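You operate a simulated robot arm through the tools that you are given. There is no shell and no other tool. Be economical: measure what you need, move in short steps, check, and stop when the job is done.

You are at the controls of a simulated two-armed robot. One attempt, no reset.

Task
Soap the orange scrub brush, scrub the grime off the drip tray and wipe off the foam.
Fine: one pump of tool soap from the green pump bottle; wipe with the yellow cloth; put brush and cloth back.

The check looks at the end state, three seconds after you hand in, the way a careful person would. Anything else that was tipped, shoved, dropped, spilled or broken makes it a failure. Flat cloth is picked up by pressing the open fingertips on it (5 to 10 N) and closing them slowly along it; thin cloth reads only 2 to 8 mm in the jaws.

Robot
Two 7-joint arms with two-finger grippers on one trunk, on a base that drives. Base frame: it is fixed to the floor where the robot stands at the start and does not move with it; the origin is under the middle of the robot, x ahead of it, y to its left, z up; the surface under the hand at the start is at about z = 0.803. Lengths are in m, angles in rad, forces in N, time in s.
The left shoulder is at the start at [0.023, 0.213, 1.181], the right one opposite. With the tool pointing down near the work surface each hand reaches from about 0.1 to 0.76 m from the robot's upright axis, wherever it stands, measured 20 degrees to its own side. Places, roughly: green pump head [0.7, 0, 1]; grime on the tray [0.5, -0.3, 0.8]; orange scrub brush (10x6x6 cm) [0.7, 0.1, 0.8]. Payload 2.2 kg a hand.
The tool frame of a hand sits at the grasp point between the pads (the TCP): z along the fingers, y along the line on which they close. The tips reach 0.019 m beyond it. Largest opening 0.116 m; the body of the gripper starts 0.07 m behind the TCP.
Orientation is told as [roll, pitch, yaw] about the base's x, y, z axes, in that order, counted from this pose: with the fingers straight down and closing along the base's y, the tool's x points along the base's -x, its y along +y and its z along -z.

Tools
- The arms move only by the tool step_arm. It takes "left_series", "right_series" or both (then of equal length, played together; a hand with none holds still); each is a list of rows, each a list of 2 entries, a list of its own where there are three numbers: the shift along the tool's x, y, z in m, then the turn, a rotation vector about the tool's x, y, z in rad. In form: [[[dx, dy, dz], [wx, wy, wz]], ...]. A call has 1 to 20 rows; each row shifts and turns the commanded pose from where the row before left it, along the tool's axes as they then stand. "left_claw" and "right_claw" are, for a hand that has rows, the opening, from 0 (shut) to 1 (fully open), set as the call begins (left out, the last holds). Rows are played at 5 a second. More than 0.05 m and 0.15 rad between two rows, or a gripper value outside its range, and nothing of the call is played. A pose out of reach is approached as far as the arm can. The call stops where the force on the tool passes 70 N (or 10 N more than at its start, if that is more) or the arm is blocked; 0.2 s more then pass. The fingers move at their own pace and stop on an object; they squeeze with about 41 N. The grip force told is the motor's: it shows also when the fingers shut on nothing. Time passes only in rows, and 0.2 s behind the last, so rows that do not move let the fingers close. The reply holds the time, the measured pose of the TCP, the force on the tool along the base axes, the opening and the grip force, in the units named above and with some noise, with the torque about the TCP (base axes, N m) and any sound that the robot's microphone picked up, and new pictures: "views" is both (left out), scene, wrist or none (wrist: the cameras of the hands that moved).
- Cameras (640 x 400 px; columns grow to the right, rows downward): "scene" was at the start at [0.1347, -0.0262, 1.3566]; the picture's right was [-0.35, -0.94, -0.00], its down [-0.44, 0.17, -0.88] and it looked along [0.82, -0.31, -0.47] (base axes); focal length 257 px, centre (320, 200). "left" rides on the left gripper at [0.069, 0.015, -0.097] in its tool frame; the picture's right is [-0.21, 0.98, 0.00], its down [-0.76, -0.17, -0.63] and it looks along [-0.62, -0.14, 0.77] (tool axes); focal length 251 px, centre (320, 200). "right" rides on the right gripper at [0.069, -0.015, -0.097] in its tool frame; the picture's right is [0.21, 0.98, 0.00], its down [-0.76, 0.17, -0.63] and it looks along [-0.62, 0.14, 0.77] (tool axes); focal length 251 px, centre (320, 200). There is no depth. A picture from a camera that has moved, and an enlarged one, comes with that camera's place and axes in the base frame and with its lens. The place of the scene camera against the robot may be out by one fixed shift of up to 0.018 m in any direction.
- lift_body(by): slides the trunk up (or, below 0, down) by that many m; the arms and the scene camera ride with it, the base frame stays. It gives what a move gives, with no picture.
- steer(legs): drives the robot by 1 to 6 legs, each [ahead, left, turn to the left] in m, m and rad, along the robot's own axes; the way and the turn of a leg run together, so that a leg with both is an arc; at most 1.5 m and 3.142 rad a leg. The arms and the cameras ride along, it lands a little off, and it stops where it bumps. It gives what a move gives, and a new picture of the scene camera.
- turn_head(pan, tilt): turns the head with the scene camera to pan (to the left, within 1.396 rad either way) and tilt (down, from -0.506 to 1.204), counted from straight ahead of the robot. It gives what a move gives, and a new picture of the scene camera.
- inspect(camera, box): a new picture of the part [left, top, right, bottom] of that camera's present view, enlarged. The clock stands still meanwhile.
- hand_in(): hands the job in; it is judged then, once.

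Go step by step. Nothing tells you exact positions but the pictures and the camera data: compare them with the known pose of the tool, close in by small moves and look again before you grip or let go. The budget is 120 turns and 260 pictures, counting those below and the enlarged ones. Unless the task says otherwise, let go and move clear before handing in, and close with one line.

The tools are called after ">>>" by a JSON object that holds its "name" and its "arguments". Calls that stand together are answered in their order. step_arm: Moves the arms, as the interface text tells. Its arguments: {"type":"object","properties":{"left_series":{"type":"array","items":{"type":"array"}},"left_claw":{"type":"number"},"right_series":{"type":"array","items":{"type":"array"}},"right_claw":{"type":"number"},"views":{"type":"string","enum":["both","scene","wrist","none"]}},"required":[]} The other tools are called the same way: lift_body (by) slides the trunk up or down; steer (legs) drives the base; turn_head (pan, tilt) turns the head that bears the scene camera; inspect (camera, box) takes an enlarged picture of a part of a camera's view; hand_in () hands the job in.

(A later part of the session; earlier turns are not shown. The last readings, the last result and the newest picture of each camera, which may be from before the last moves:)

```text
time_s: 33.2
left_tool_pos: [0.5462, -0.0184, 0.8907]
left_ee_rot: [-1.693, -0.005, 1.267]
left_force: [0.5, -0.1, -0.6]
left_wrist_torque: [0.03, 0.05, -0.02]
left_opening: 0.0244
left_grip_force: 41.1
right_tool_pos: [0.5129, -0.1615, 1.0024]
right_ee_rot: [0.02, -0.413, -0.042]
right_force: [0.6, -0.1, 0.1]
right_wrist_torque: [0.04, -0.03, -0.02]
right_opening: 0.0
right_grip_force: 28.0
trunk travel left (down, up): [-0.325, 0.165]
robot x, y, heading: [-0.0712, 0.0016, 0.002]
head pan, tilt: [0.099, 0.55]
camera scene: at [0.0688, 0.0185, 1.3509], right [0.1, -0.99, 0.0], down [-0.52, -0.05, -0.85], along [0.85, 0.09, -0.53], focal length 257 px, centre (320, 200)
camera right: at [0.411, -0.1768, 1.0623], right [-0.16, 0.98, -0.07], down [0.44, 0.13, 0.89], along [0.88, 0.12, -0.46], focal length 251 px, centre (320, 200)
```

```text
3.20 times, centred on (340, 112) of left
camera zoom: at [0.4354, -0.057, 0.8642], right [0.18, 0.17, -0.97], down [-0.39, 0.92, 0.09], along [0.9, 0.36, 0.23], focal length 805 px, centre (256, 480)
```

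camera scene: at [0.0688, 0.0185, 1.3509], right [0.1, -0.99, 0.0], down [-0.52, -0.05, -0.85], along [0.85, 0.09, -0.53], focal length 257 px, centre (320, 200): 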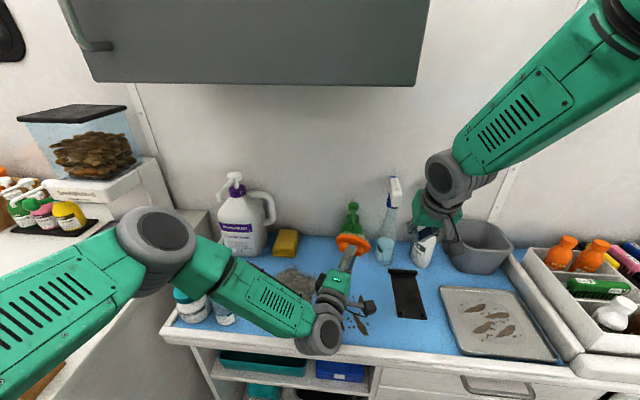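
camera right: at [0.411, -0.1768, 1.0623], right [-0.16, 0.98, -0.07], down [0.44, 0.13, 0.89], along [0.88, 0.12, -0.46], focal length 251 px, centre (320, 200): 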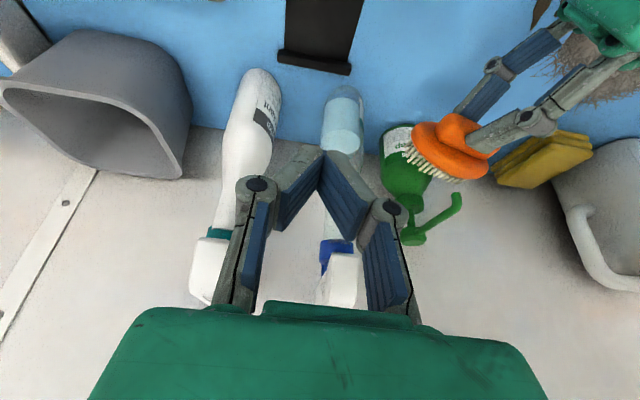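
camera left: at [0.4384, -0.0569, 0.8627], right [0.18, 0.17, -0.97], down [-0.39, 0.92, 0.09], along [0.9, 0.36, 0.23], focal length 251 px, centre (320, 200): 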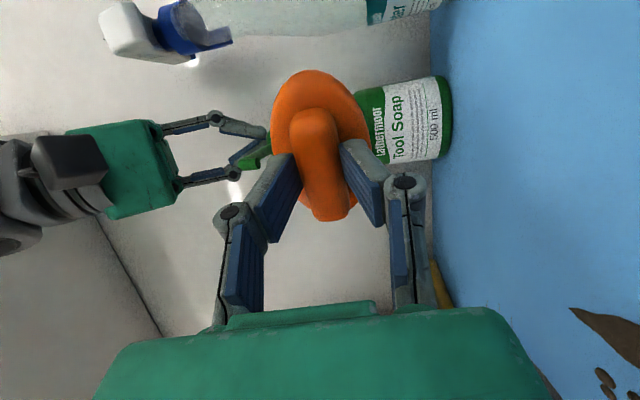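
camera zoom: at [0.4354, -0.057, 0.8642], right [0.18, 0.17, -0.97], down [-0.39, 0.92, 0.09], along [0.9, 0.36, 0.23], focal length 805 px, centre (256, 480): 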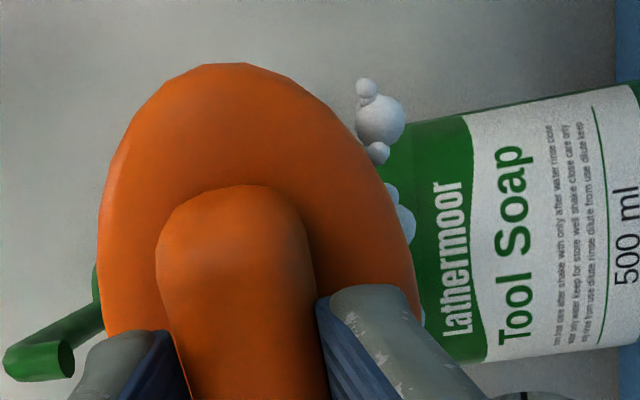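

The foam clings to the bristles. I'll withdraw the brush slowly from under the nozzle, lift it, and retreat the right arm as well.

>>> {"name": "step_arm", "arguments": {"left_series": [[[0, 0, -0.012], [0, 0, 0]], [[0, 0, -0.015], [0, 0, 0]], [[0, 0, -0.015], [0, 0, 0]], [[0, 0, -0.015], [0, 0, 0]], [[0, 0, -0.015], [0, 0, 0]], [[0, -0.015, 0], [0, 0, 0]], [[0, -0.015, 0], [0, 0, 0]], [[0, -0.015, 0], [0, 0, 0]], [[0, -0.015, 0], [0, 0, 0]], [[0, -0.015, 0], [0, 0, 0]], [[0, -0.015, 0], [0, 0, 0]], [[0, 0, 0], [0, 0, 0]]], "right_series": [[[0, -0.015, 0], [0, 0.035, 0]], [[0, -0.015, 0], [0, 0.035, 0]], [[0.012, -0.015, -0.012], [0, 0.035, 0]], [[0.012, -0.015, -0.012], [0, 0.035, 0]], [[0.012, -0.015, -0.012], [0, 0.035, 0]], [[0.012, -0.015, -0.012], [0, 0.035, 0]], [[0.012, -0.015, -0.012], [0, 0.035, 0]], [[0.015, 0, -0.012], [0, 0.035, 0]], [[0.015, 0, -0.012], [0, 0.035, 0]], [[0.015, 0, -0.012], [0, 0.035, 0]], [[0.015, 0, -0.012], [0, 0.035, 0]], [[0, 0, 0], [0, 0, 0]]], "views": "both"}}

```text
time_s: 35.8
left_tool_pos: [0.4663, 0.0052, 0.9706]
left_ee_rot: [-1.69, -0.004, 1.267]
left_force: [0.4, -0.1, -1.5]
left_wrist_torque: [0.02, 0.02, -0.04]
left_opening: 0.0244
left_grip_force: 40.9
right_tool_pos: [0.3724, -0.2654, 1.0811]
right_ee_rot: [0.019, -0.025, -0.034]
right_force: [0.1, -0.7, 0.3]
right_wrist_torque: [-0.01, 0.02, 0.04]
right_opening: 0.0
right_grip_force: 28.4
trunk travel left (down, up): [-0.325, 0.165]
robot x, y, heading: [-0.0737, -0.0014, 0.002]
head pan, tilt: [0.099, 0.55]
camera scene: at [0.0685, 0.018, 1.3509], right [0.1, -0.99, 0.0], down [-0.52, -0.05, -0.85], along [0.85, 0.09, -0.53], focal length 257 px, centre (320, 200)
camera right: at [0.2989, -0.281, 1.1754], right [-0.18, 0.98, 0.01], down [0.74, 0.13, 0.65], along [0.64, 0.13, -0.76], focal length 251 px, centre (320, 200)
camera left: at [0.3574, -0.0334, 0.9445], right [0.18, 0.17, -0.97], down [-0.39, 0.92, 0.09], along [0.9, 0.36, 0.23], focal length 251 px, centre (320, 200)
```

scene: 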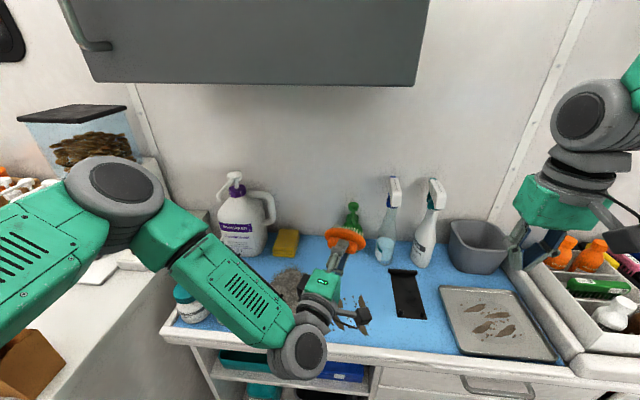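
right: 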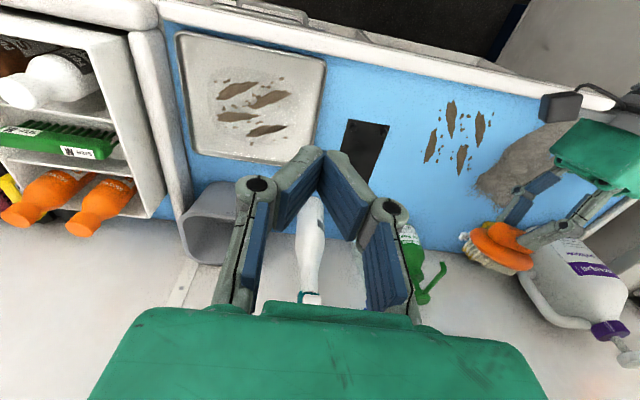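
left: 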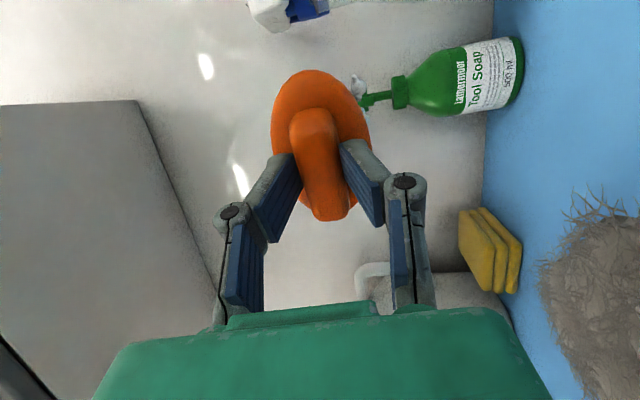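

The foam rides on the brush, and the pump and counter look fine. I'll turn the brush back to bristles-down and tuck the right arm further.

>>> {"name": "step_arm", "arguments": {"left_series": [[[0, 0, 0], [-0.141, 0, 0]], [[0, 0, 0], [-0.141, 0, 0]], [[0, 0, 0], [-0.141, 0, 0]], [[0, 0, 0], [-0.141, 0, 0]], [[0, 0, 0], [-0.141, 0, 0]], [[0, 0, 0], [-0.141, 0, 0]], [[0, 0, 0], [-0.141, 0, 0]], [[0, 0, 0], [-0.141, 0, 0]], [[0, 0, 0], [-0.141, 0, 0]], [[0, 0, 0], [-0.141, 0, 0]], [[0, 0, 0], [-0.141, 0, 0]], [[0, 0, 0], [-0.139, 0, 0]], [[0, 0, 0], [0, 0, 0.14]], [[0, 0, 0], [0, 0, 0.14]], [[0, 0, 0], [0, 0, 0.14]], [[0, 0, 0], [0, 0, 0.14]], [[0, 0, 0], [0, 0, 0.14]], [[0, 0, 0], [0, 0, 0.14]], [[0, 0, 0], [0, 0, 0.14]], [[0, 0, 0], [0, 0, 0]]], "right_series": [[[0.006, 0, -0.01], [0, 0, 0]], [[0.006, 0, -0.01], [0, 0, 0]], [[0.006, 0, -0.01], [0, 0, 0]], [[0.006, 0, -0.01], [0, 0, 0]], [[0.006, 0, -0.01], [0, 0, 0]], [[0.006, 0, -0.01], [0, 0, 0]], [[0.006, 0, -0.01], [0, 0, 0]], [[0.006, 0, -0.01], [0, 0, 0]], [[0.006, 0, -0.01], [0, 0, 0]], [[0.006, 0, -0.01], [0, 0, 0]], [[0.006, 0, -0.01], [0, 0, 0]], [[0.006, 0, -0.01], [0, 0, 0]], [[0, 0, 0], [0, 0, 0]], [[0, 0, 0], [0, 0, 0]], [[0, 0, 0], [0, 0, 0]], [[0, 0, 0], [0, 0, 0]], [[0, 0, 0], [0, 0, 0]], [[0, 0, 0], [0, 0, 0]], [[0, 0, 0], [0, 0, 0]], [[0, 0, 0], [0, 0, 0]]], "views": "both"}}

```text
time_s: 40.0
left_tool_pos: [0.4663, 0.0043, 0.971]
left_ee_rot: [0.006, -0.005, 0.285]
left_force: [-0.2, 0.1, -1.1]
left_wrist_torque: [0.0, 0.04, -0.02]
left_opening: 0.0243
left_grip_force: 41.4
right_tool_pos: [0.2961, -0.2649, 1.1997]
right_ee_rot: [0.02, -0.026, -0.034]
right_force: [-0.5, 0.0, -0.8]
right_wrist_torque: [-0.03, 0.0, -0.01]
right_opening: 0.0002
right_grip_force: 28.0
trunk travel left (down, up): [-0.325, 0.165]
robot x, y, heading: [-0.0762, 0.0032, 0.002]
head pan, tilt: [0.099, 0.55]
camera scene: at [0.0676, 0.0171, 1.351], right [0.1, -0.99, 0.0], down [-0.52, -0.05, -0.85], along [0.85, 0.09, -0.53], focal length 257 px, centre (320, 200)
camera right: at [0.2243, -0.2816, 1.2938], right [-0.18, 0.98, 0.01], down [0.74, 0.13, 0.66], along [0.64, 0.13, -0.75], focal length 251 px, centre (320, 200)
camera left: at [0.3963, -0.0019, 1.0684], right [-0.07, 1.0, 0.01], down [0.77, 0.05, 0.64], along [0.63, 0.05, -0.77], focal length 251 px, centre (320, 200)
```

scene: 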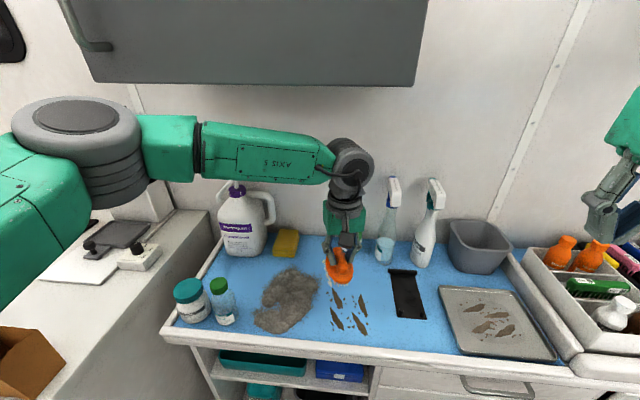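
right: 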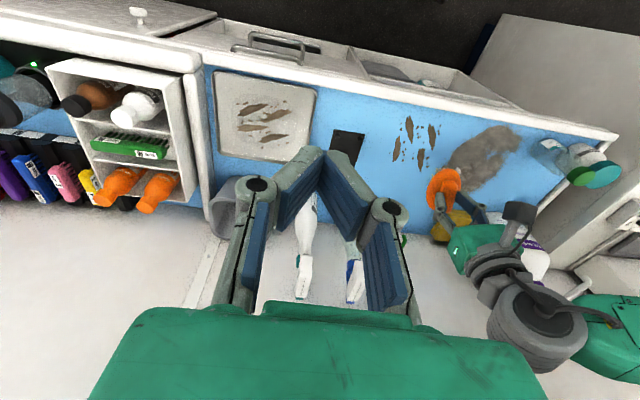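
left: 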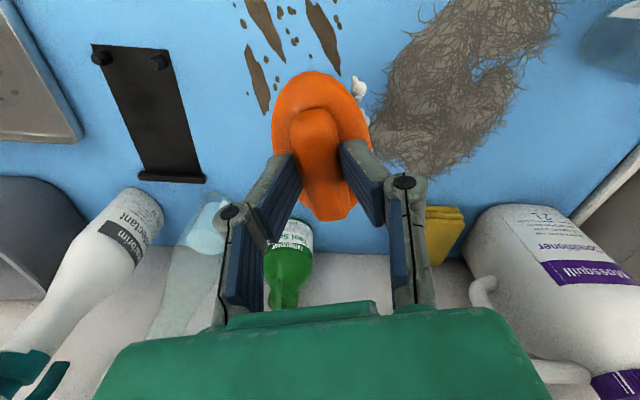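

Ready. I'll drive the base 0.3 m to the right so the left hand can reach the tray.

>>> {"name": "steer", "arguments": {"legs": [[0, -0.3, 0]]}}

>>> {"name": "turn_head", "arguments": {"pan": 0.0, "tilt": 0.75}}

>>> {"name": "inspect", "arguments": {"camera": "scene", "box": [180, 130, 500, 330]}}

>>> {"name": "inspect", "arguments": {"camera": "left", "box": [120, 0, 520, 250]}}

```text
time_s: 42.0
left_tool_pos: [0.4679, -0.2646, 0.9721]
left_ee_rot: [-0.013, 0.001, 0.292]
left_force: [0.8, 1.9, -1.1]
left_wrist_torque: [-0.12, 0.08, -0.03]
left_opening: 0.0243
left_grip_force: 41.4
right_tool_pos: [0.2984, -0.5325, 1.2037]
right_ee_rot: [-0.003, -0.029, -0.029]
right_force: [-0.4, 0.7, -0.3]
right_wrist_torque: [-0.05, -0.03, -0.01]
right_opening: 0.0
right_grip_force: 28.3
trunk travel left (down, up): [-0.325, 0.165]
robot x, y, heading: [-0.0692, -0.2894, 0.003]
head pan, tilt: [0.099, 0.55]
camera scene: at [0.0682, -0.2536, 1.3508], right [0.1, -0.99, 0.01], down [-0.52, -0.07, -0.85], along [0.85, 0.08, -0.53], focal length 257 px, centre (320, 200)
```

scene: 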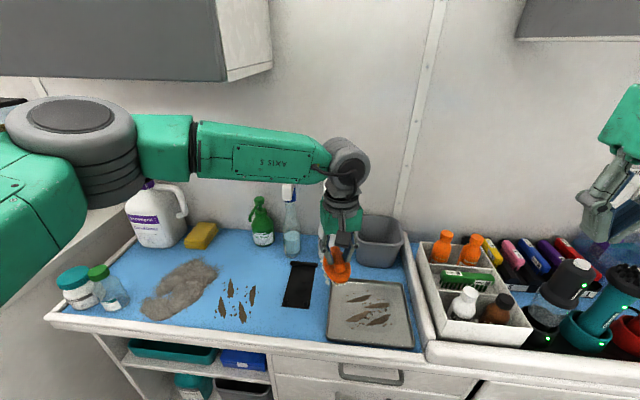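

```text
time_s: 42.8
left_tool_pos: [0.4664, -0.2709, 0.9742]
left_ee_rot: [-0.005, -0.007, 0.295]
left_force: [-0.6, 1.4, -0.9]
left_wrist_torque: [-0.03, -0.03, -0.04]
left_opening: 0.0247
left_grip_force: 41.7
right_tool_pos: [0.2956, -0.5406, 1.2035]
right_ee_rot: [0.007, -0.031, -0.028]
right_force: [0.1, 0.2, 0.0]
right_wrist_torque: [-0.06, 0.02, 0.0]
right_opening: 0.0
right_grip_force: 28.1
trunk travel left (down, up): [-0.325, 0.165]
robot x, y, heading: [-0.0752, -0.2877, 0.003]
head pan, tilt: [0.0, 0.75]
camera scene: at [0.0619, -0.2827, 1.3337], right [0.0, -1.0, 0.0], down [-0.68, 0.0, -0.73], along [0.73, 0.01, -0.68], focal length 257 px, centre (320, 200)
```

scene: 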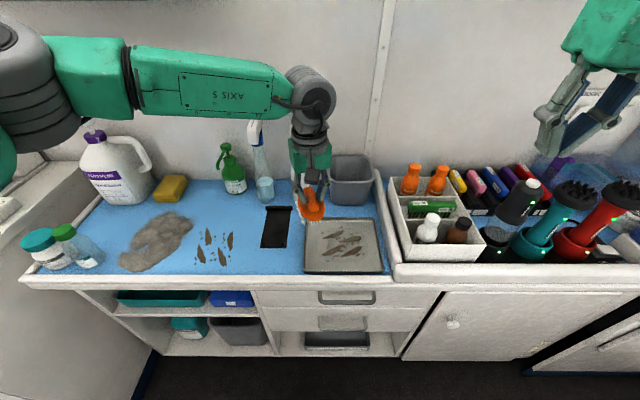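

```text
2.00 times, centred on (340, 230) of scene
camera zoom: at [0.0619, -0.2827, 1.3337], right [0.0, -1.0, 0.0], down [-0.68, 0.0, -0.73], along [0.73, 0.01, -0.68], focal length 513 px, centre (280, 140)
```

zoom: 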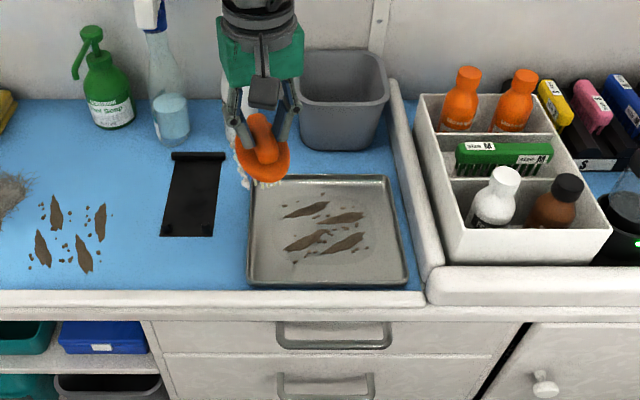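

```text
1.60 times, centred on (320, 125) of left
camera zoom: at [0.3954, -0.2771, 1.0702], right [-0.08, 1.0, 0.0], down [0.77, 0.06, 0.64], along [0.64, 0.05, -0.77], focal length 402 px, centre (320, 320)
```

zoom: 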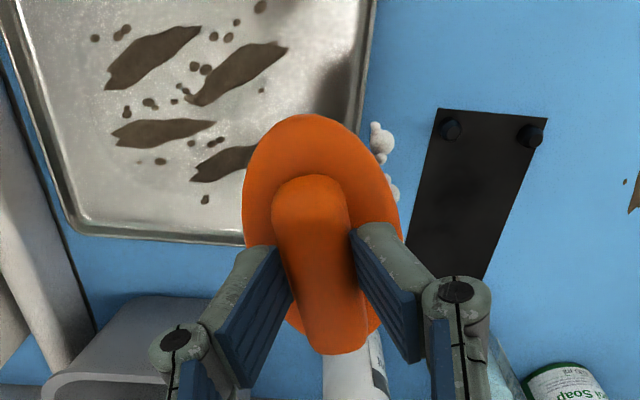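

The grime spans about x 0.40–0.52 and y -0.29 to -0.405, centred at (0.458, -0.348). I'll square the brush with the tray and lower it to just above the floor of the tray.

>>> {"name": "step_arm", "arguments": {"left_series": [[[0, 0, 0], [0, 0, 0.145]], [[0, 0, 0], [0, 0, 0.145]], [[0.004, -0.037, 0], [0, 0, 0]], [[0.004, -0.037, 0], [0, 0, 0]], [[0, 0, 0.03], [0, 0, 0]], [[0, 0, 0.03], [0, 0, 0]], [[0, 0, 0.015], [0, 0, 0]], [[0, 0, 0], [0, 0, 0]]], "views": "both"}}

>>> {"name": "inspect", "arguments": {"camera": "scene", "box": [260, 170, 420, 270]}}

```text
time_s: 44.6
left_tool_pos: [0.4593, -0.3457, 0.8985]
left_ee_rot: [-0.003, -0.008, 0.005]
left_force: [0.6, 0.6, -1.7]
left_wrist_torque: [-0.02, 0.0, 0.01]
left_opening: 0.0245
left_grip_force: 41.0
right_tool_pos: [0.2952, -0.5402, 1.2027]
right_ee_rot: [0.008, -0.03, -0.028]
right_force: [-0.4, 0.5, -0.5]
right_wrist_torque: [-0.02, -0.02, 0.0]
right_opening: 0.0002
right_grip_force: 28.1
trunk travel left (down, up): [-0.325, 0.165]
robot x, y, heading: [-0.0721, -0.2897, 0.012]
head pan, tilt: [0.0, 0.75]
camera scene: at [0.0618, -0.2794, 1.3337], right [0.0, -1.0, 0.0], down [-0.69, 0.0, -0.73], along [0.73, 0.0, -0.69], focal length 257 px, centre (320, 200)
camera left: at [0.3904, -0.3313, 0.9959], right [0.21, 0.98, 0.0], down [0.75, -0.16, 0.64], along [0.62, -0.14, -0.77], focal length 251 px, centre (320, 200)
```

scene: 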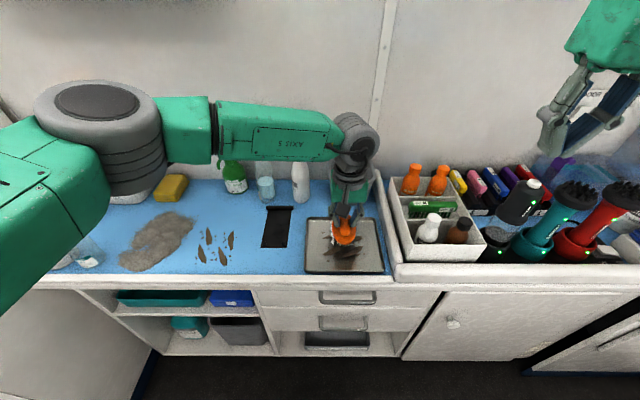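
left: 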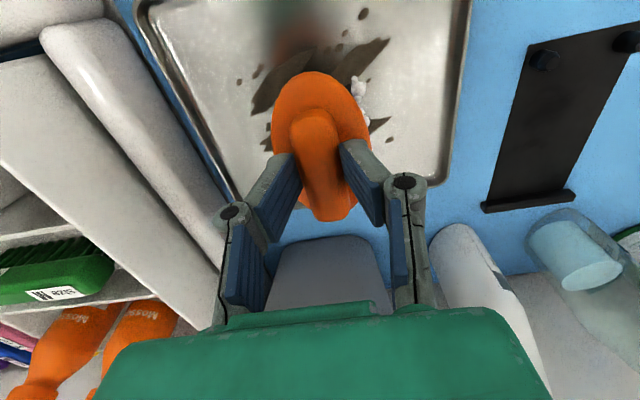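

```text
4.00 times, centred on (340, 220) of scene
camera zoom: at [0.0618, -0.2794, 1.3337], right [0.0, -1.0, 0.0], down [-0.69, 0.0, -0.73], along [0.73, 0.0, -0.69], focal length 1026 px, centre (240, 120)
```

zoom: 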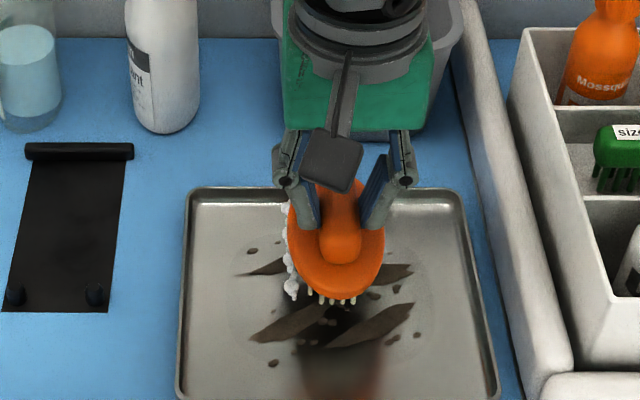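

The brush hovers over the middle of the grime. I'll lower it gently until the bristles take a few newtons.

>>> {"name": "step_arm", "arguments": {"left_series": [[[0, 0, 0.01], [0, 0, 0]], [[0, 0, 0.006], [0, 0, 0]], [[0, 0, 0.004], [0, 0, 0]], [[0, 0, 0.004], [0, 0, 0]], [[0, 0, 0], [0, 0, 0]]], "views": "none"}}

```text
time_s: 45.8
left_tool_pos: [0.4592, -0.3508, 0.8774]
left_ee_rot: [-0.001, -0.009, 0.006]
left_force: [0.5, 5.7, 15.9]
left_wrist_torque: [-0.06, 0.58, -0.18]
left_opening: 0.0244
left_grip_force: 41.3
right_tool_pos: [0.2933, -0.5456, 1.2035]
right_ee_rot: [0.009, -0.03, -0.028]
right_force: [-1.0, -0.1, -0.8]
right_wrist_torque: [-0.01, 0.0, 0.0]
right_opening: 0.0
right_grip_force: 28.1
trunk travel left (down, up): [-0.325, 0.165]
robot x, y, heading: [-0.073, -0.2905, 0.003]
head pan, tilt: [0.0, 0.75]
```

Contact is at 16 N. I'll ease off slightly and start scrubbing with side-to-side strokes.

>>> {"name": "step_arm", "arguments": {"left_series": [[[0, 0, -0.0015], [0, 0, 0]], [[0, 0.025, 0], [0, 0, 0]], [[0, 0.025, 0], [0, 0, 0]], [[0, -0.03, 0], [0, 0, 0]], [[0, -0.03, 0], [0, 0, 0]], [[0, -0.03, 0], [0, 0, 0]], [[0, 0.03, 0], [0, 0, 0]], [[0, 0.03, 0], [0, 0, 0]], [[0, 0.03, 0], [0, 0, 0]], [[0, -0.03, 0], [0, 0, 0]], [[0, -0.03, 0], [0, 0, 0]], [[0, -0.03, 0], [0, 0, 0]], [[0, 0.03, 0], [0, 0, 0]], [[0, 0.015, 0], [0, 0, 0]]], "views": "scene"}}

>>> {"name": "inspect", "arguments": {"camera": "scene", "box": [260, 190, 420, 290]}}

```text
time_s: 48.8
left_tool_pos: [0.4592, -0.3452, 0.8781]
left_ee_rot: [0.001, -0.008, 0.005]
left_force: [0.1, 0.1, -1.3]
left_wrist_torque: [0.04, -0.02, -0.01]
left_opening: 0.0245
left_grip_force: 41.2
right_tool_pos: [0.2941, -0.5448, 1.2023]
right_ee_rot: [0.009, -0.031, -0.029]
right_force: [0.2, 1.2, -0.5]
right_wrist_torque: [-0.03, 0.01, 0.02]
right_opening: 0.0
right_grip_force: 28.4
trunk travel left (down, up): [-0.325, 0.165]
robot x, y, heading: [-0.072, -0.2914, 0.006]
head pan, tilt: [0.0, 0.75]
camera scene: at [0.0614, -0.2774, 1.3337], right [0.0, -1.0, 0.0], down [-0.68, 0.0, -0.73], along [0.73, 0.0, -0.68], focal length 257 px, centre (320, 200)
```

scene: 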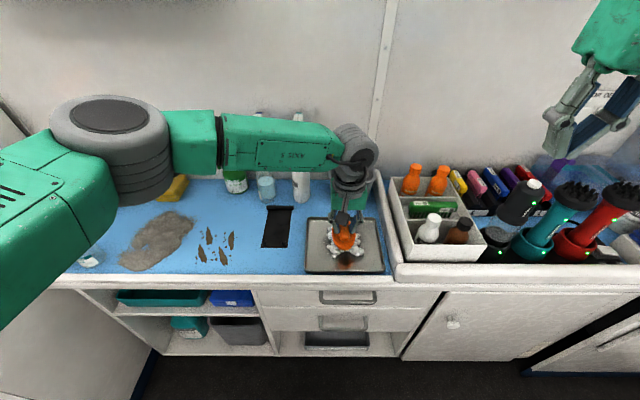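

```text
4.00 times, centred on (340, 240) of scene
camera zoom: at [0.0614, -0.2774, 1.3337], right [0.0, -1.0, 0.0], down [-0.68, 0.0, -0.73], along [0.73, 0.0, -0.68], focal length 1026 px, centre (240, 40)
```

zoom: 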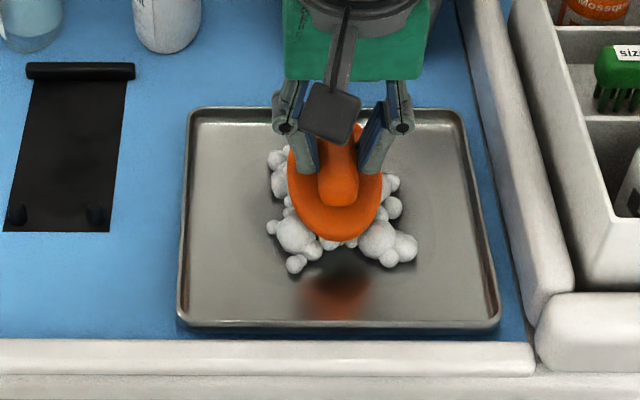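

Foam now covers where the grime was. I'll lift the brush and check for leftovers.

>>> {"name": "step_arm", "arguments": {"left_series": [[[0, 0, -0.02], [0, 0, 0]], [[0, 0, -0.025], [0, 0, 0]], [[0, 0, -0.03], [0, 0, 0]], [[0, 0.04, -0.02], [0, 0, 0]], [[0, 0.04, 0], [0, 0, 0]], [[0, 0.04, 0], [0, 0, 0]], [[0, 0, 0], [0, 0, 0]]], "views": "none"}}

>>> {"name": "inspect", "arguments": {"camera": "scene", "box": [280, 200, 400, 275]}}

>>> {"name": "inspect", "arguments": {"camera": "left", "box": [0, 0, 400, 250]}}

```text
time_s: 50.4
left_tool_pos: [0.4578, -0.2265, 0.9716]
left_ee_rot: [0.0, -0.007, 0.002]
left_force: [0.1, 1.1, -1.2]
left_wrist_torque: [0.0, 0.01, 0.04]
left_opening: 0.0247
left_grip_force: 41.1
right_tool_pos: [0.2954, -0.5463, 1.2012]
right_ee_rot: [0.011, -0.028, -0.029]
right_force: [-0.3, -0.7, -0.2]
right_wrist_torque: [-0.05, 0.0, -0.01]
right_opening: 0.0001
right_grip_force: 28.7
trunk travel left (down, up): [-0.325, 0.165]
robot x, y, heading: [-0.0743, -0.2914, 0.005]
head pan, tilt: [0.0, 0.75]
```

```text
5.33 times, centred on (340, 238) of scene
camera zoom: at [0.0617, -0.2792, 1.3336], right [0.0, -1.0, 0.0], down [-0.68, 0.0, -0.73], along [0.73, 0.0, -0.68], focal length 1368 px, centre (213, 0)
```

zoom: 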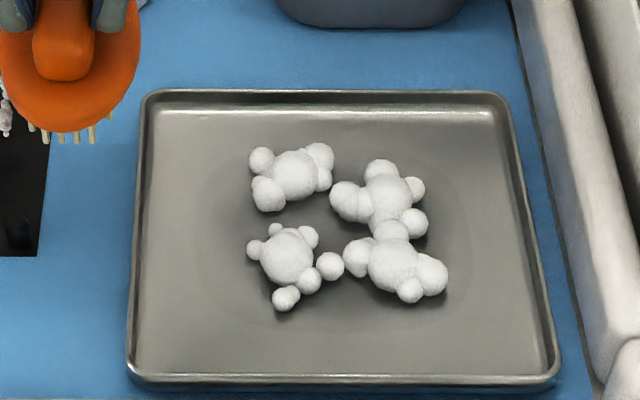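

```text
1.60 times, centred on (200, 125) of left
camera zoom: at [0.3881, -0.212, 1.068], right [0.21, 0.98, 0.0], down [0.75, -0.16, 0.64], along [0.62, -0.13, -0.77], focal length 402 px, centre (512, 320)
```

zoom: 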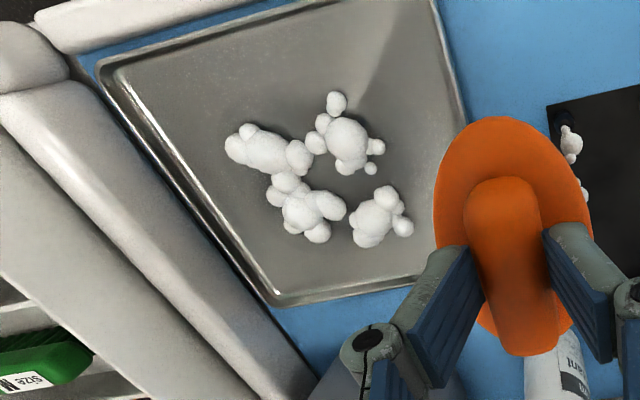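

All four grime patches have become foam. Next I'll drive back to the left to return the brush to its place.

>>> {"name": "steer", "arguments": {"legs": [[0, 0.3, 0], [0.04, 0, 0]]}}

>>> {"name": "inspect", "arguments": {"camera": "left", "box": [160, 50, 640, 350]}}

```text
time_s: 52.9
left_tool_pos: [0.4905, 0.103, 0.9724]
left_ee_rot: [-0.021, -0.009, 0.015]
left_force: [-0.1, 1.7, -1.2]
left_wrist_torque: [-0.11, 0.05, -0.04]
left_opening: 0.0247
left_grip_force: 40.9
right_tool_pos: [0.3295, -0.2157, 1.2079]
right_ee_rot: [-0.012, -0.036, -0.017]
right_force: [-0.8, 0.0, 0.1]
right_wrist_torque: [-0.06, 0.0, 0.01]
right_opening: 0.0
right_grip_force: 28.4
trunk travel left (down, up): [-0.325, 0.165]
robot x, y, heading: [-0.0366, 0.0128, 0.012]
head pan, tilt: [0.0, 0.75]
camera scene: at [0.0922, 0.0528, 1.3339], right [0.02, -1.0, 0.02], down [-0.68, -0.03, -0.73], along [0.73, 0.0, -0.68], focal length 257 px, centre (320, 200)
```

scene: 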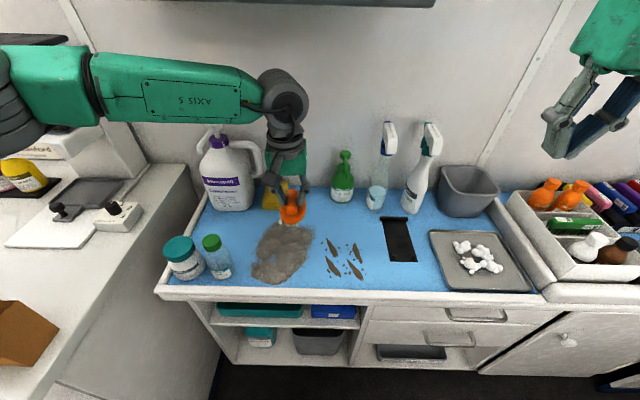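

```text
1.33 times, centred on (400, 200) of left
camera zoom: at [0.4204, 0.1187, 1.0677], right [0.2, 0.98, -0.02], down [0.75, -0.14, 0.64], along [0.63, -0.14, -0.77], focal length 335 px, centre (213, 200)
```

zoom: 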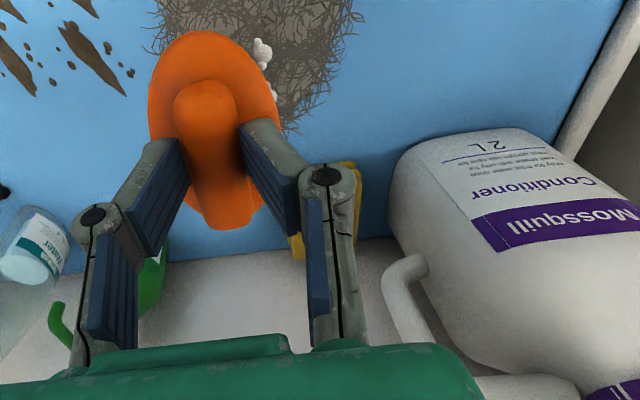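

I'll move the brush slowly over its original spot at (0.648, 0.082).

>>> {"name": "step_arm", "arguments": {"left_series": [[[-0.022, -0.003, 0.002], [0, 0, 0]], [[-0.022, -0.003, 0.002], [0, 0, 0]], [[-0.022, -0.003, 0.002], [0, 0, 0]], [[-0.022, -0.003, 0.002], [0, 0, 0]], [[-0.022, -0.003, 0.002], [0, 0, 0]], [[-0.022, -0.003, 0.002], [0, 0, 0]], [[-0.022, -0.003, 0.002], [0, 0, 0]], [[0, 0, 0], [0, 0, 0]], [[0, 0, 0], [0, 0, 0]]], "views": "both"}}

>>> {"name": "inspect", "arguments": {"camera": "scene", "box": [180, 140, 380, 265]}}

```text
time_s: 54.9
left_tool_pos: [0.644, 0.0535, 0.961]
left_ee_rot: [0.008, -0.009, 0.013]
left_force: [0.8, -1.4, -1.0]
left_wrist_torque: [0.09, -0.01, 0.0]
left_opening: 0.0244
left_grip_force: 41.3
right_tool_pos: [0.3308, -0.2532, 1.2011]
right_ee_rot: [0.018, -0.032, -0.019]
right_force: [0.5, -0.1, 0.0]
right_wrist_torque: [0.05, -0.03, -0.03]
right_opening: 0.0
right_grip_force: 28.9
trunk travel left (down, up): [-0.325, 0.165]
robot x, y, heading: [-0.0378, 0.0102, 0.011]
head pan, tilt: [0.0, 0.75]
camera scene: at [0.0977, 0.0168, 1.3336], right [0.01, -1.0, 0.0], down [-0.69, -0.01, -0.73], along [0.73, 0.01, -0.69], focal length 257 px, centre (320, 200)
camera left: at [0.5752, 0.0654, 1.0577], right [0.2, 0.98, 0.01], down [0.75, -0.16, 0.64], along [0.63, -0.12, -0.77], focal length 251 px, centre (320, 200)
```

scene: 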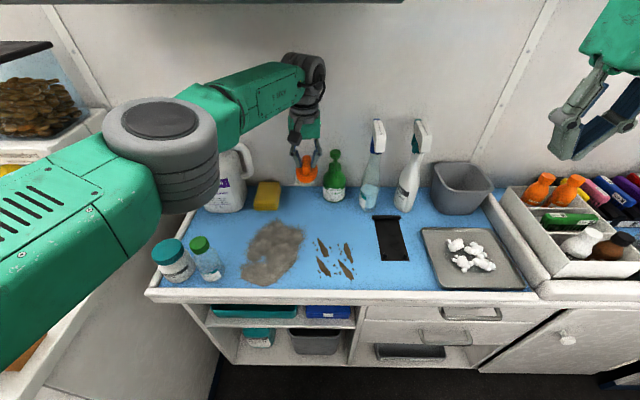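
left: 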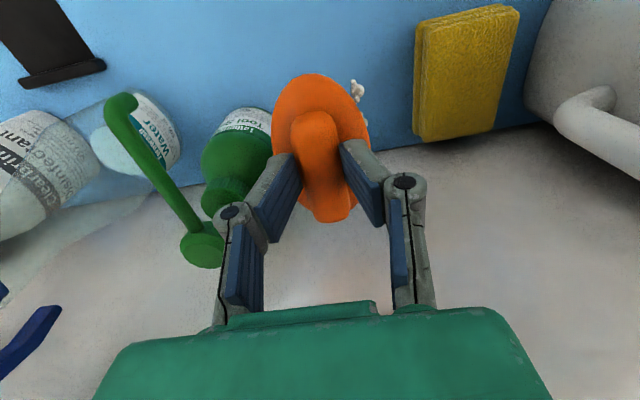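

```text
3.20 times, centred on (280, 202) of scene
camera zoom: at [0.0977, 0.0168, 1.3336], right [0.01, -1.0, 0.0], down [-0.69, -0.01, -0.73], along [0.73, 0.01, -0.69], focal length 821 px, centre (448, 192)
```

zoom: 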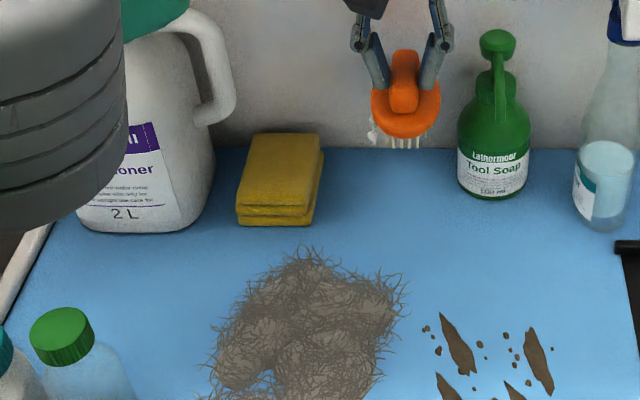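

The hand is 28 mm too far right. I'll correct that and lower the brush to the counter.

>>> {"name": "step_arm", "arguments": {"left_series": [[[-0.002, 0.015, 0], [0, 0, 0]], [[-0.002, 0.013, 0], [0, 0, 0]], [[0, 0, 0.02], [0, 0, 0]], [[0, 0, 0.02], [0, 0, 0]], [[0, 0, 0.02], [0, 0, 0]], [[0, 0, 0.015], [0, 0, 0]], [[0, 0, 0], [0, 0, 0]]], "views": "wrist"}}

>>> {"name": "inspect", "arguments": {"camera": "scene", "box": [240, 150, 360, 225]}}

```text
time_s: 56.5
left_tool_pos: [0.6508, 0.1001, 0.8858]
left_ee_rot: [-0.008, -0.012, 0.018]
left_force: [-0.2, 0.1, -1.4]
left_wrist_torque: [-0.07, -0.03, -0.05]
left_opening: 0.0242
left_grip_force: 40.8
right_tool_pos: [0.3302, -0.2299, 1.2052]
right_ee_rot: [0.003, -0.032, -0.016]
right_force: [0.4, -0.7, 0.3]
right_wrist_torque: [0.02, 0.01, 0.03]
right_opening: 0.0
right_grip_force: 28.6
trunk travel left (down, up): [-0.325, 0.165]
robot x, y, heading: [-0.0336, 0.0141, 0.014]
head pan, tilt: [0.0, 0.75]
camera left: at [0.5803, 0.1137, 0.9808], right [0.2, 0.98, 0.0], down [0.75, -0.15, 0.64], along [0.63, -0.13, -0.77], focal length 251 px, centre (320, 200)
```

left: 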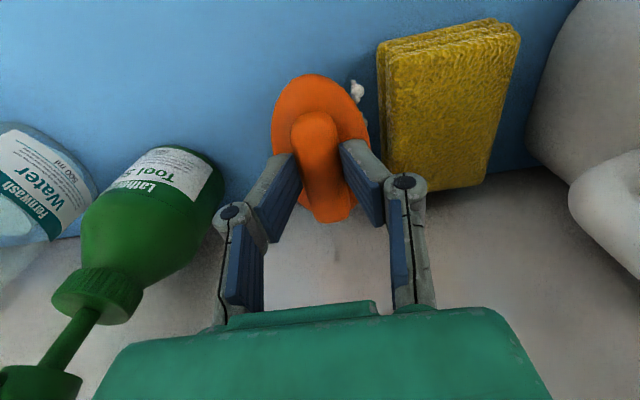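

```text
5.33 times, centred on (300, 188) of scene
camera zoom: at [0.0975, 0.0401, 1.3336], right [0.02, -1.0, 0.01], down [-0.68, -0.02, -0.73], along [0.73, 0.0, -0.69], focal length 1368 px, centre (427, 267)
```

zoom: 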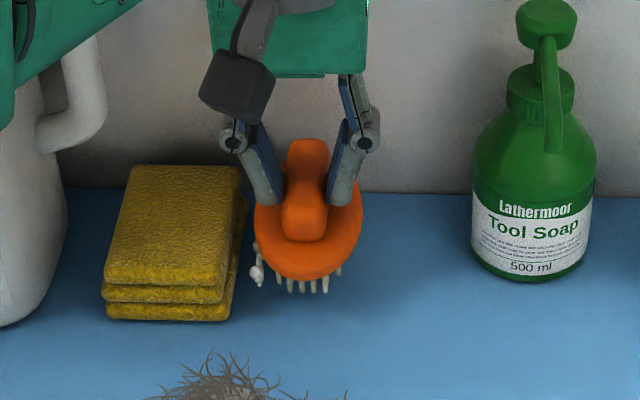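

The trunk is still swaying after the drive. I'll let it settle, then correct y.

>>> {"name": "step_arm", "arguments": {"left_series": [[[0, -0.012, 0], [0, 0, 0]], [[0, 0, 0], [0, 0, 0]], [[0, 0, 0], [0, 0, 0]], [[0, 0, 0], [0, 0, 0]], [[0, 0, 0], [0, 0, 0]], [[0, 0, 0], [0, 0, 0]]], "views": "none"}}

```text
time_s: 57.9
left_tool_pos: [0.6498, 0.0845, 0.885]
left_ee_rot: [-0.002, -0.008, 0.018]
left_force: [0.3, 0.0, -1.0]
left_wrist_torque: [-0.03, 0.04, -0.01]
left_opening: 0.0243
left_grip_force: 41.3
left hand out of reach, approached as far as the arm can: row 1
right_tool_pos: [0.3313, -0.2357, 1.2041]
right_ee_rot: [0.006, -0.034, -0.016]
right_force: [0.1, 0.1, 0.6]
right_wrist_torque: [0.0, 0.01, -0.05]
right_opening: 0.0001
right_grip_force: 28.5
trunk travel left (down, up): [-0.325, 0.165]
robot x, y, heading: [-0.0336, 0.0156, 0.013]
head pan, tilt: [0.0, 0.75]
```

It has settled at y = 0.0845. I'll lower it to contact.

>>> {"name": "step_arm", "arguments": {"left_series": [[[0.002, 0, 0.007], [0, 0, 0]], [[0, 0, 0.004], [0, 0, 0]], [[0, 0, 0.003], [0, 0, 0]], [[0, 0, 0], [0, 0, 0]]], "views": "none"}}

>>> {"name": "inspect", "arguments": {"camera": "scene", "box": [240, 150, 360, 225]}}

```text
time_s: 58.9
left_tool_pos: [0.6451, 0.0918, 0.8724]
left_ee_rot: [-0.011, -0.011, 0.017]
left_force: [1.4, -6.2, 9.3]
left_wrist_torque: [-0.29, 0.16, 0.16]
left_opening: 0.0245
left_grip_force: 41.2
right_tool_pos: [0.3295, -0.2268, 1.2048]
right_ee_rot: [0.0, -0.034, -0.018]
right_force: [0.7, 0.4, -0.5]
right_wrist_torque: [-0.03, 0.0, 0.02]
right_opening: 0.0
right_grip_force: 29.2
trunk travel left (down, up): [-0.325, 0.165]
robot x, y, heading: [-0.0361, 0.0183, 0.016]
head pan, tilt: [0.0, 0.75]
```

```text
5.33 times, centred on (300, 188) of scene
camera zoom: at [0.0963, 0.0333, 1.334], right [0.01, -1.0, 0.0], down [-0.68, -0.01, -0.73], along [0.73, 0.01, -0.68], focal length 1368 px, centre (427, 267)
```

zoom: 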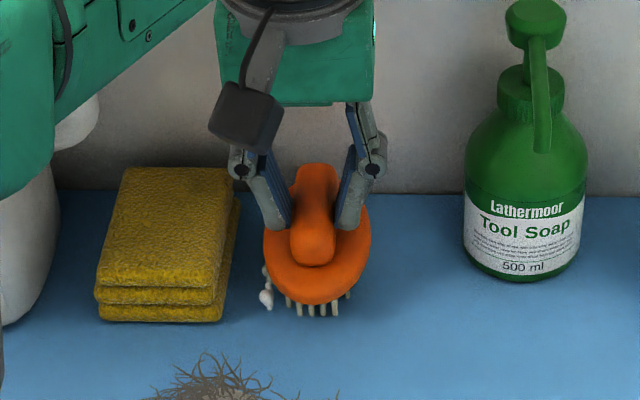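

The brush is standing on the counter. I'll open the jaws partly and rise slowly.

>>> {"name": "step_arm", "arguments": {"left_series": [[[0, 0, 0], [0, 0, 0]], [[0, 0, 0], [0, 0, 0]], [[0, 0, -0.012], [0, 0, 0]], [[0, 0, -0.012], [0, 0, 0]], [[0, 0, -0.012], [0, 0, 0]], [[0.01, 0, -0.01], [0, 0, 0]], [[0.01, 0, -0.005], [0, 0, 0]], [[0, 0, 0], [0, 0, 0]], [[0, 0, 0], [0, 0, 0]]], "left_claw": 0.45, "views": "wrist"}}

>>> {"name": "inspect", "arguments": {"camera": "scene", "box": [220, 140, 380, 240]}}

>>> {"name": "inspect", "arguments": {"camera": "left", "box": [240, 0, 560, 200]}}

```text
time_s: 60.9
left_tool_pos: [0.6461, 0.0753, 0.9205]
left_ee_rot: [-0.001, -0.005, 0.017]
left_force: [0.1, 0.2, 0.2]
left_wrist_torque: [0.01, -0.02, 0.02]
left_opening: 0.0525
left_grip_force: 0.1
left hand out of reach, approached as far as the arm can: row 5, 6, 7
right_tool_pos: [0.329, -0.2386, 1.2041]
right_ee_rot: [0.009, -0.033, -0.016]
right_force: [0.1, 0.1, 0.4]
right_wrist_torque: [-0.04, 0.0, -0.01]
right_opening: 0.0
right_grip_force: 28.2
trunk travel left (down, up): [-0.325, 0.165]
robot x, y, heading: [-0.035, 0.017, 0.01]
head pan, tilt: [0.0, 0.75]
camera left: at [0.5761, 0.0878, 1.0169], right [0.2, 0.98, 0.0], down [0.75, -0.15, 0.64], along [0.63, -0.13, -0.77], focal length 251 px, centre (320, 200)
```

left: 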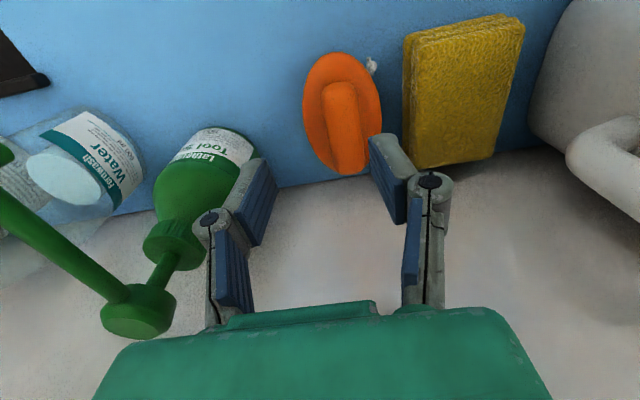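

```text
4.00 times, centred on (300, 190) of scene
camera zoom: at [0.0975, 0.0263, 1.3337], right [0.01, -1.0, 0.0], down [-0.68, -0.01, -0.73], along [0.73, 0.01, -0.68], focal length 1026 px, centre (400, 240)
```

zoom: 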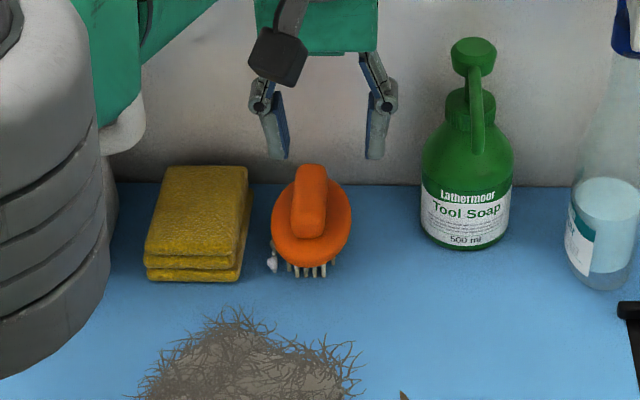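

```text
2.00 times, centred on (400, 100) of left
camera zoom: at [0.5761, 0.0878, 1.0169], right [0.2, 0.98, 0.0], down [0.75, -0.15, 0.64], along [0.63, -0.13, -0.77], focal length 503 px, centre (160, 400)
```

zoom: 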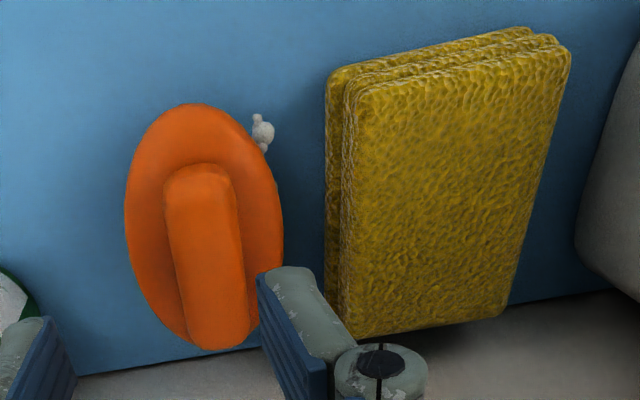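

The brush is back in place and upright. The cloth stack is about 6 x 9.5 cm, centred at (0.663, 0.177) and roughly 2 cm high. I'll pull the hand back and drive 4 cm forward for reach.

>>> {"name": "step_arm", "arguments": {"left_series": [[[0.015, 0, -0.005], [0, 0, 0]], [[0.015, 0, -0.005], [0, 0, 0]], [[0.02, 0, 0], [0, 0, 0]], [[0.02, 0.01, 0], [0, 0, 0]], [[0.01, 0.02, 0], [0, 0, 0]], [[0, 0.03, 0], [0, 0, 0]], [[0, 0.03, 0], [0, 0, 0]], [[0, 0, 0], [0, 0, 0]]], "left_claw": 0.9, "views": "none"}}

>>> {"name": "steer", "arguments": {"legs": [[0.04, 0, -0.01]]}}

>>> {"name": "inspect", "arguments": {"camera": "left", "box": [160, 60, 480, 260]}}

```text
time_s: 62.7
left_tool_pos: [0.6646, 0.135, 0.9199]
left_ee_rot: [0.004, -0.006, 0.016]
left_force: [0.4, -0.1, 0.9]
left_wrist_torque: [0.0, 0.01, 0.0]
left_opening: 0.1045
left_grip_force: 0.1
left hand out of reach, approached as far as the arm can: row 1, 2, 3, 4, 5, 6, 7
right_tool_pos: [0.3303, -0.2418, 1.2038]
right_ee_rot: [0.012, -0.032, -0.016]
right_force: [0.3, 1.1, 0.7]
right_wrist_torque: [-0.03, 0.0, 0.01]
right_opening: 0.0
right_grip_force: 28.8
trunk travel left (down, up): [-0.325, 0.165]
robot x, y, heading: [-0.0332, 0.0105, 0.012]
head pan, tilt: [0.0, 0.75]
```

```text
time_s: 63.6
left_tool_pos: [0.6794, 0.1296, 0.9253]
left_ee_rot: [0.0, 0.009, 0.0]
left_force: [-29.1, -4.3, 12.1]
left_wrist_torque: [0.58, -4.0, -0.35]
left_opening: 0.1045
left_grip_force: 0.0
right_tool_pos: [0.3474, -0.2415, 1.2037]
right_ee_rot: [0.009, -0.036, -0.023]
right_force: [-0.5, 0.3, -0.5]
right_wrist_torque: [-0.07, 0.01, -0.02]
right_opening: 0.0001
right_grip_force: 28.8
trunk travel left (down, up): [-0.325, 0.165]
robot x, y, heading: [-0.0181, 0.0133, 0.009]
head pan, tilt: [0.0, 0.75]
stopped in leg 1: the force on the tool passed its limit at 176 N (the readings are from after the stop); the commanded pose is now the measured one
camera scene: at [0.1135, 0.0193, 1.3346], right [0.01, -1.0, 0.0], down [-0.68, 0.0, -0.73], along [0.73, 0.01, -0.68], focal length 257 px, centre (320, 200)
```

scene: 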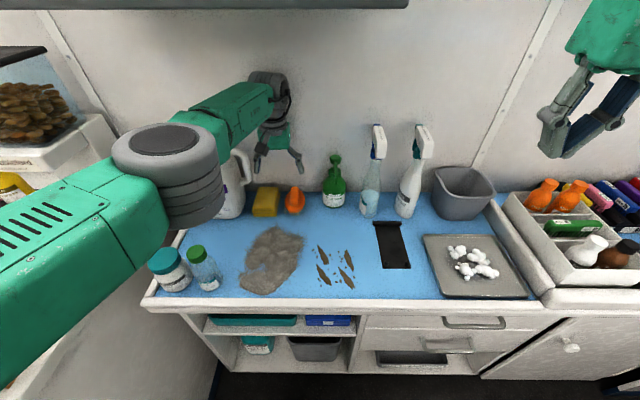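

```text
2.00 times, centred on (320, 160) of left
camera zoom: at [0.6111, 0.1431, 1.0237], right [0.21, 0.98, 0.0], down [0.76, -0.17, 0.62], along [0.61, -0.14, -0.78], focal length 503 px, centre (320, 280)
```

zoom: 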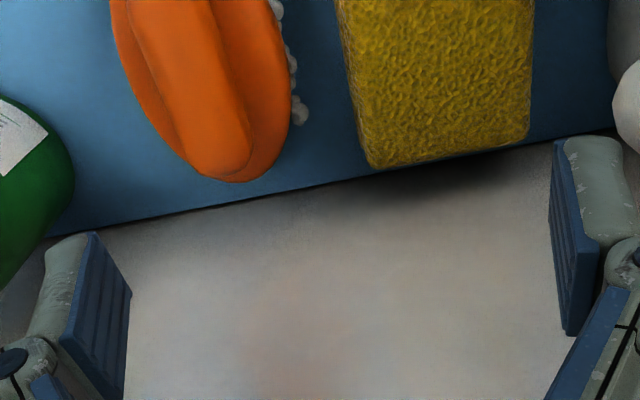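

The hand was pushed against the wall because its command had stuck at the reach limit. The command is reset now, so I'll back the hand away from the wall.

>>> {"name": "step_arm", "arguments": {"left_series": [[[0.01, 0, 0], [0, 0, 0]], [[0.015, 0.005, 0], [0, 0, 0]], [[0.015, 0.01, 0], [0, 0, 0]], [[0, 0.015, 0], [0, 0, 0]], [[0, 0.015, 0], [0, 0, 0]], [[0, 0, 0], [0, 0, 0]], [[0, 0, 0], [0, 0, 0]]], "left_claw": 0.85, "views": "both"}}

>>> {"name": "inspect", "arguments": {"camera": "left", "box": [160, 60, 480, 260]}}

>>> {"name": "inspect", "arguments": {"camera": "scene", "box": [180, 130, 380, 255]}}

```text
time_s: 64.7
left_tool_pos: [0.6772, 0.1326, 0.9248]
left_ee_rot: [-0.013, 0.021, -0.028]
left_force: [-10.1, -12.4, 2.4]
left_wrist_torque: [1.05, -0.86, -0.04]
left_opening: 0.0987
left_grip_force: 0.1
left hand out of reach, approached as far as the arm can: row 1, 2, 3, 4, 5
right_tool_pos: [0.3423, -0.2387, 1.2062]
right_ee_rot: [0.004, -0.041, -0.024]
right_force: [-0.4, 0.1, -0.3]
right_wrist_torque: [0.0, -0.04, 0.01]
right_opening: 0.0
right_grip_force: 29.0
trunk travel left (down, up): [-0.325, 0.165]
robot x, y, heading: [-0.0109, 0.0125, 0.014]
head pan, tilt: [0.0, 0.75]
stopped in row 5 (left hand): the force on the tool passed its limit at 75 N (the readings are from after the stop); the commanded pose is now the measured one
camera scene: at [0.1088, 0.0094, 1.335], right [0.01, -1.0, -0.01], down [-0.68, 0.0, -0.74], along [0.74, 0.01, -0.68], focal length 257 px, centre (320, 200)
camera left: at [0.6109, 0.1513, 1.0232], right [0.24, 0.97, -0.02], down [0.76, -0.18, 0.62], along [0.6, -0.16, -0.78], focal length 251 px, centre (320, 200)
```

scene: 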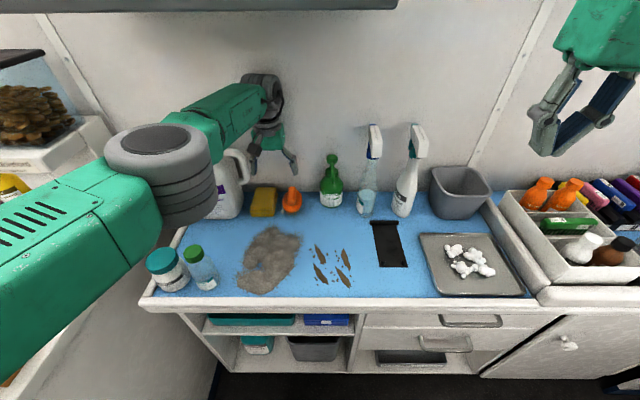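
left: 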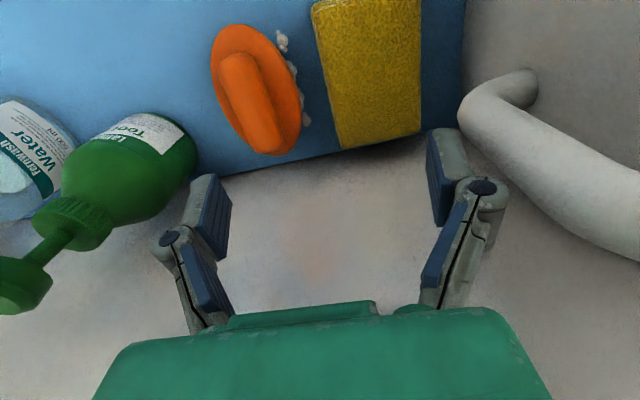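

```text
2.00 times, centred on (320, 160) of left
camera zoom: at [0.6109, 0.1513, 1.0232], right [0.24, 0.97, -0.02], down [0.76, -0.18, 0.62], along [0.6, -0.16, -0.78], focal length 503 px, centre (320, 280)
```

zoom: 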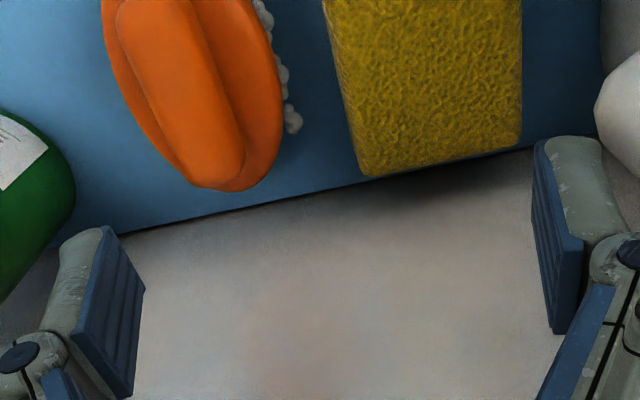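

```text
3.20 times, centred on (280, 192) of scene
camera zoom: at [0.1088, 0.0094, 1.335], right [0.01, -1.0, -0.01], down [-0.68, 0.0, -0.74], along [0.74, 0.01, -0.68], focal length 821 px, centre (448, 224)
```

zoom: 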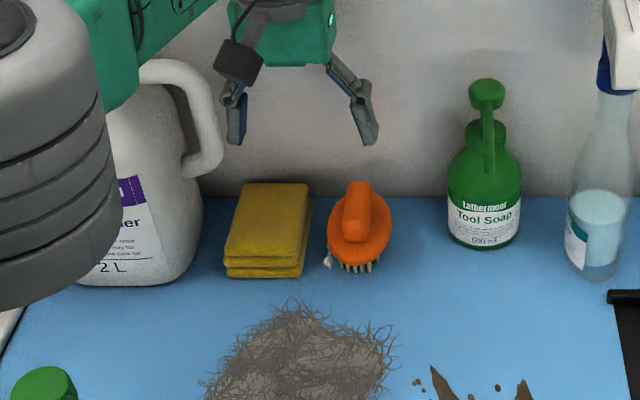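

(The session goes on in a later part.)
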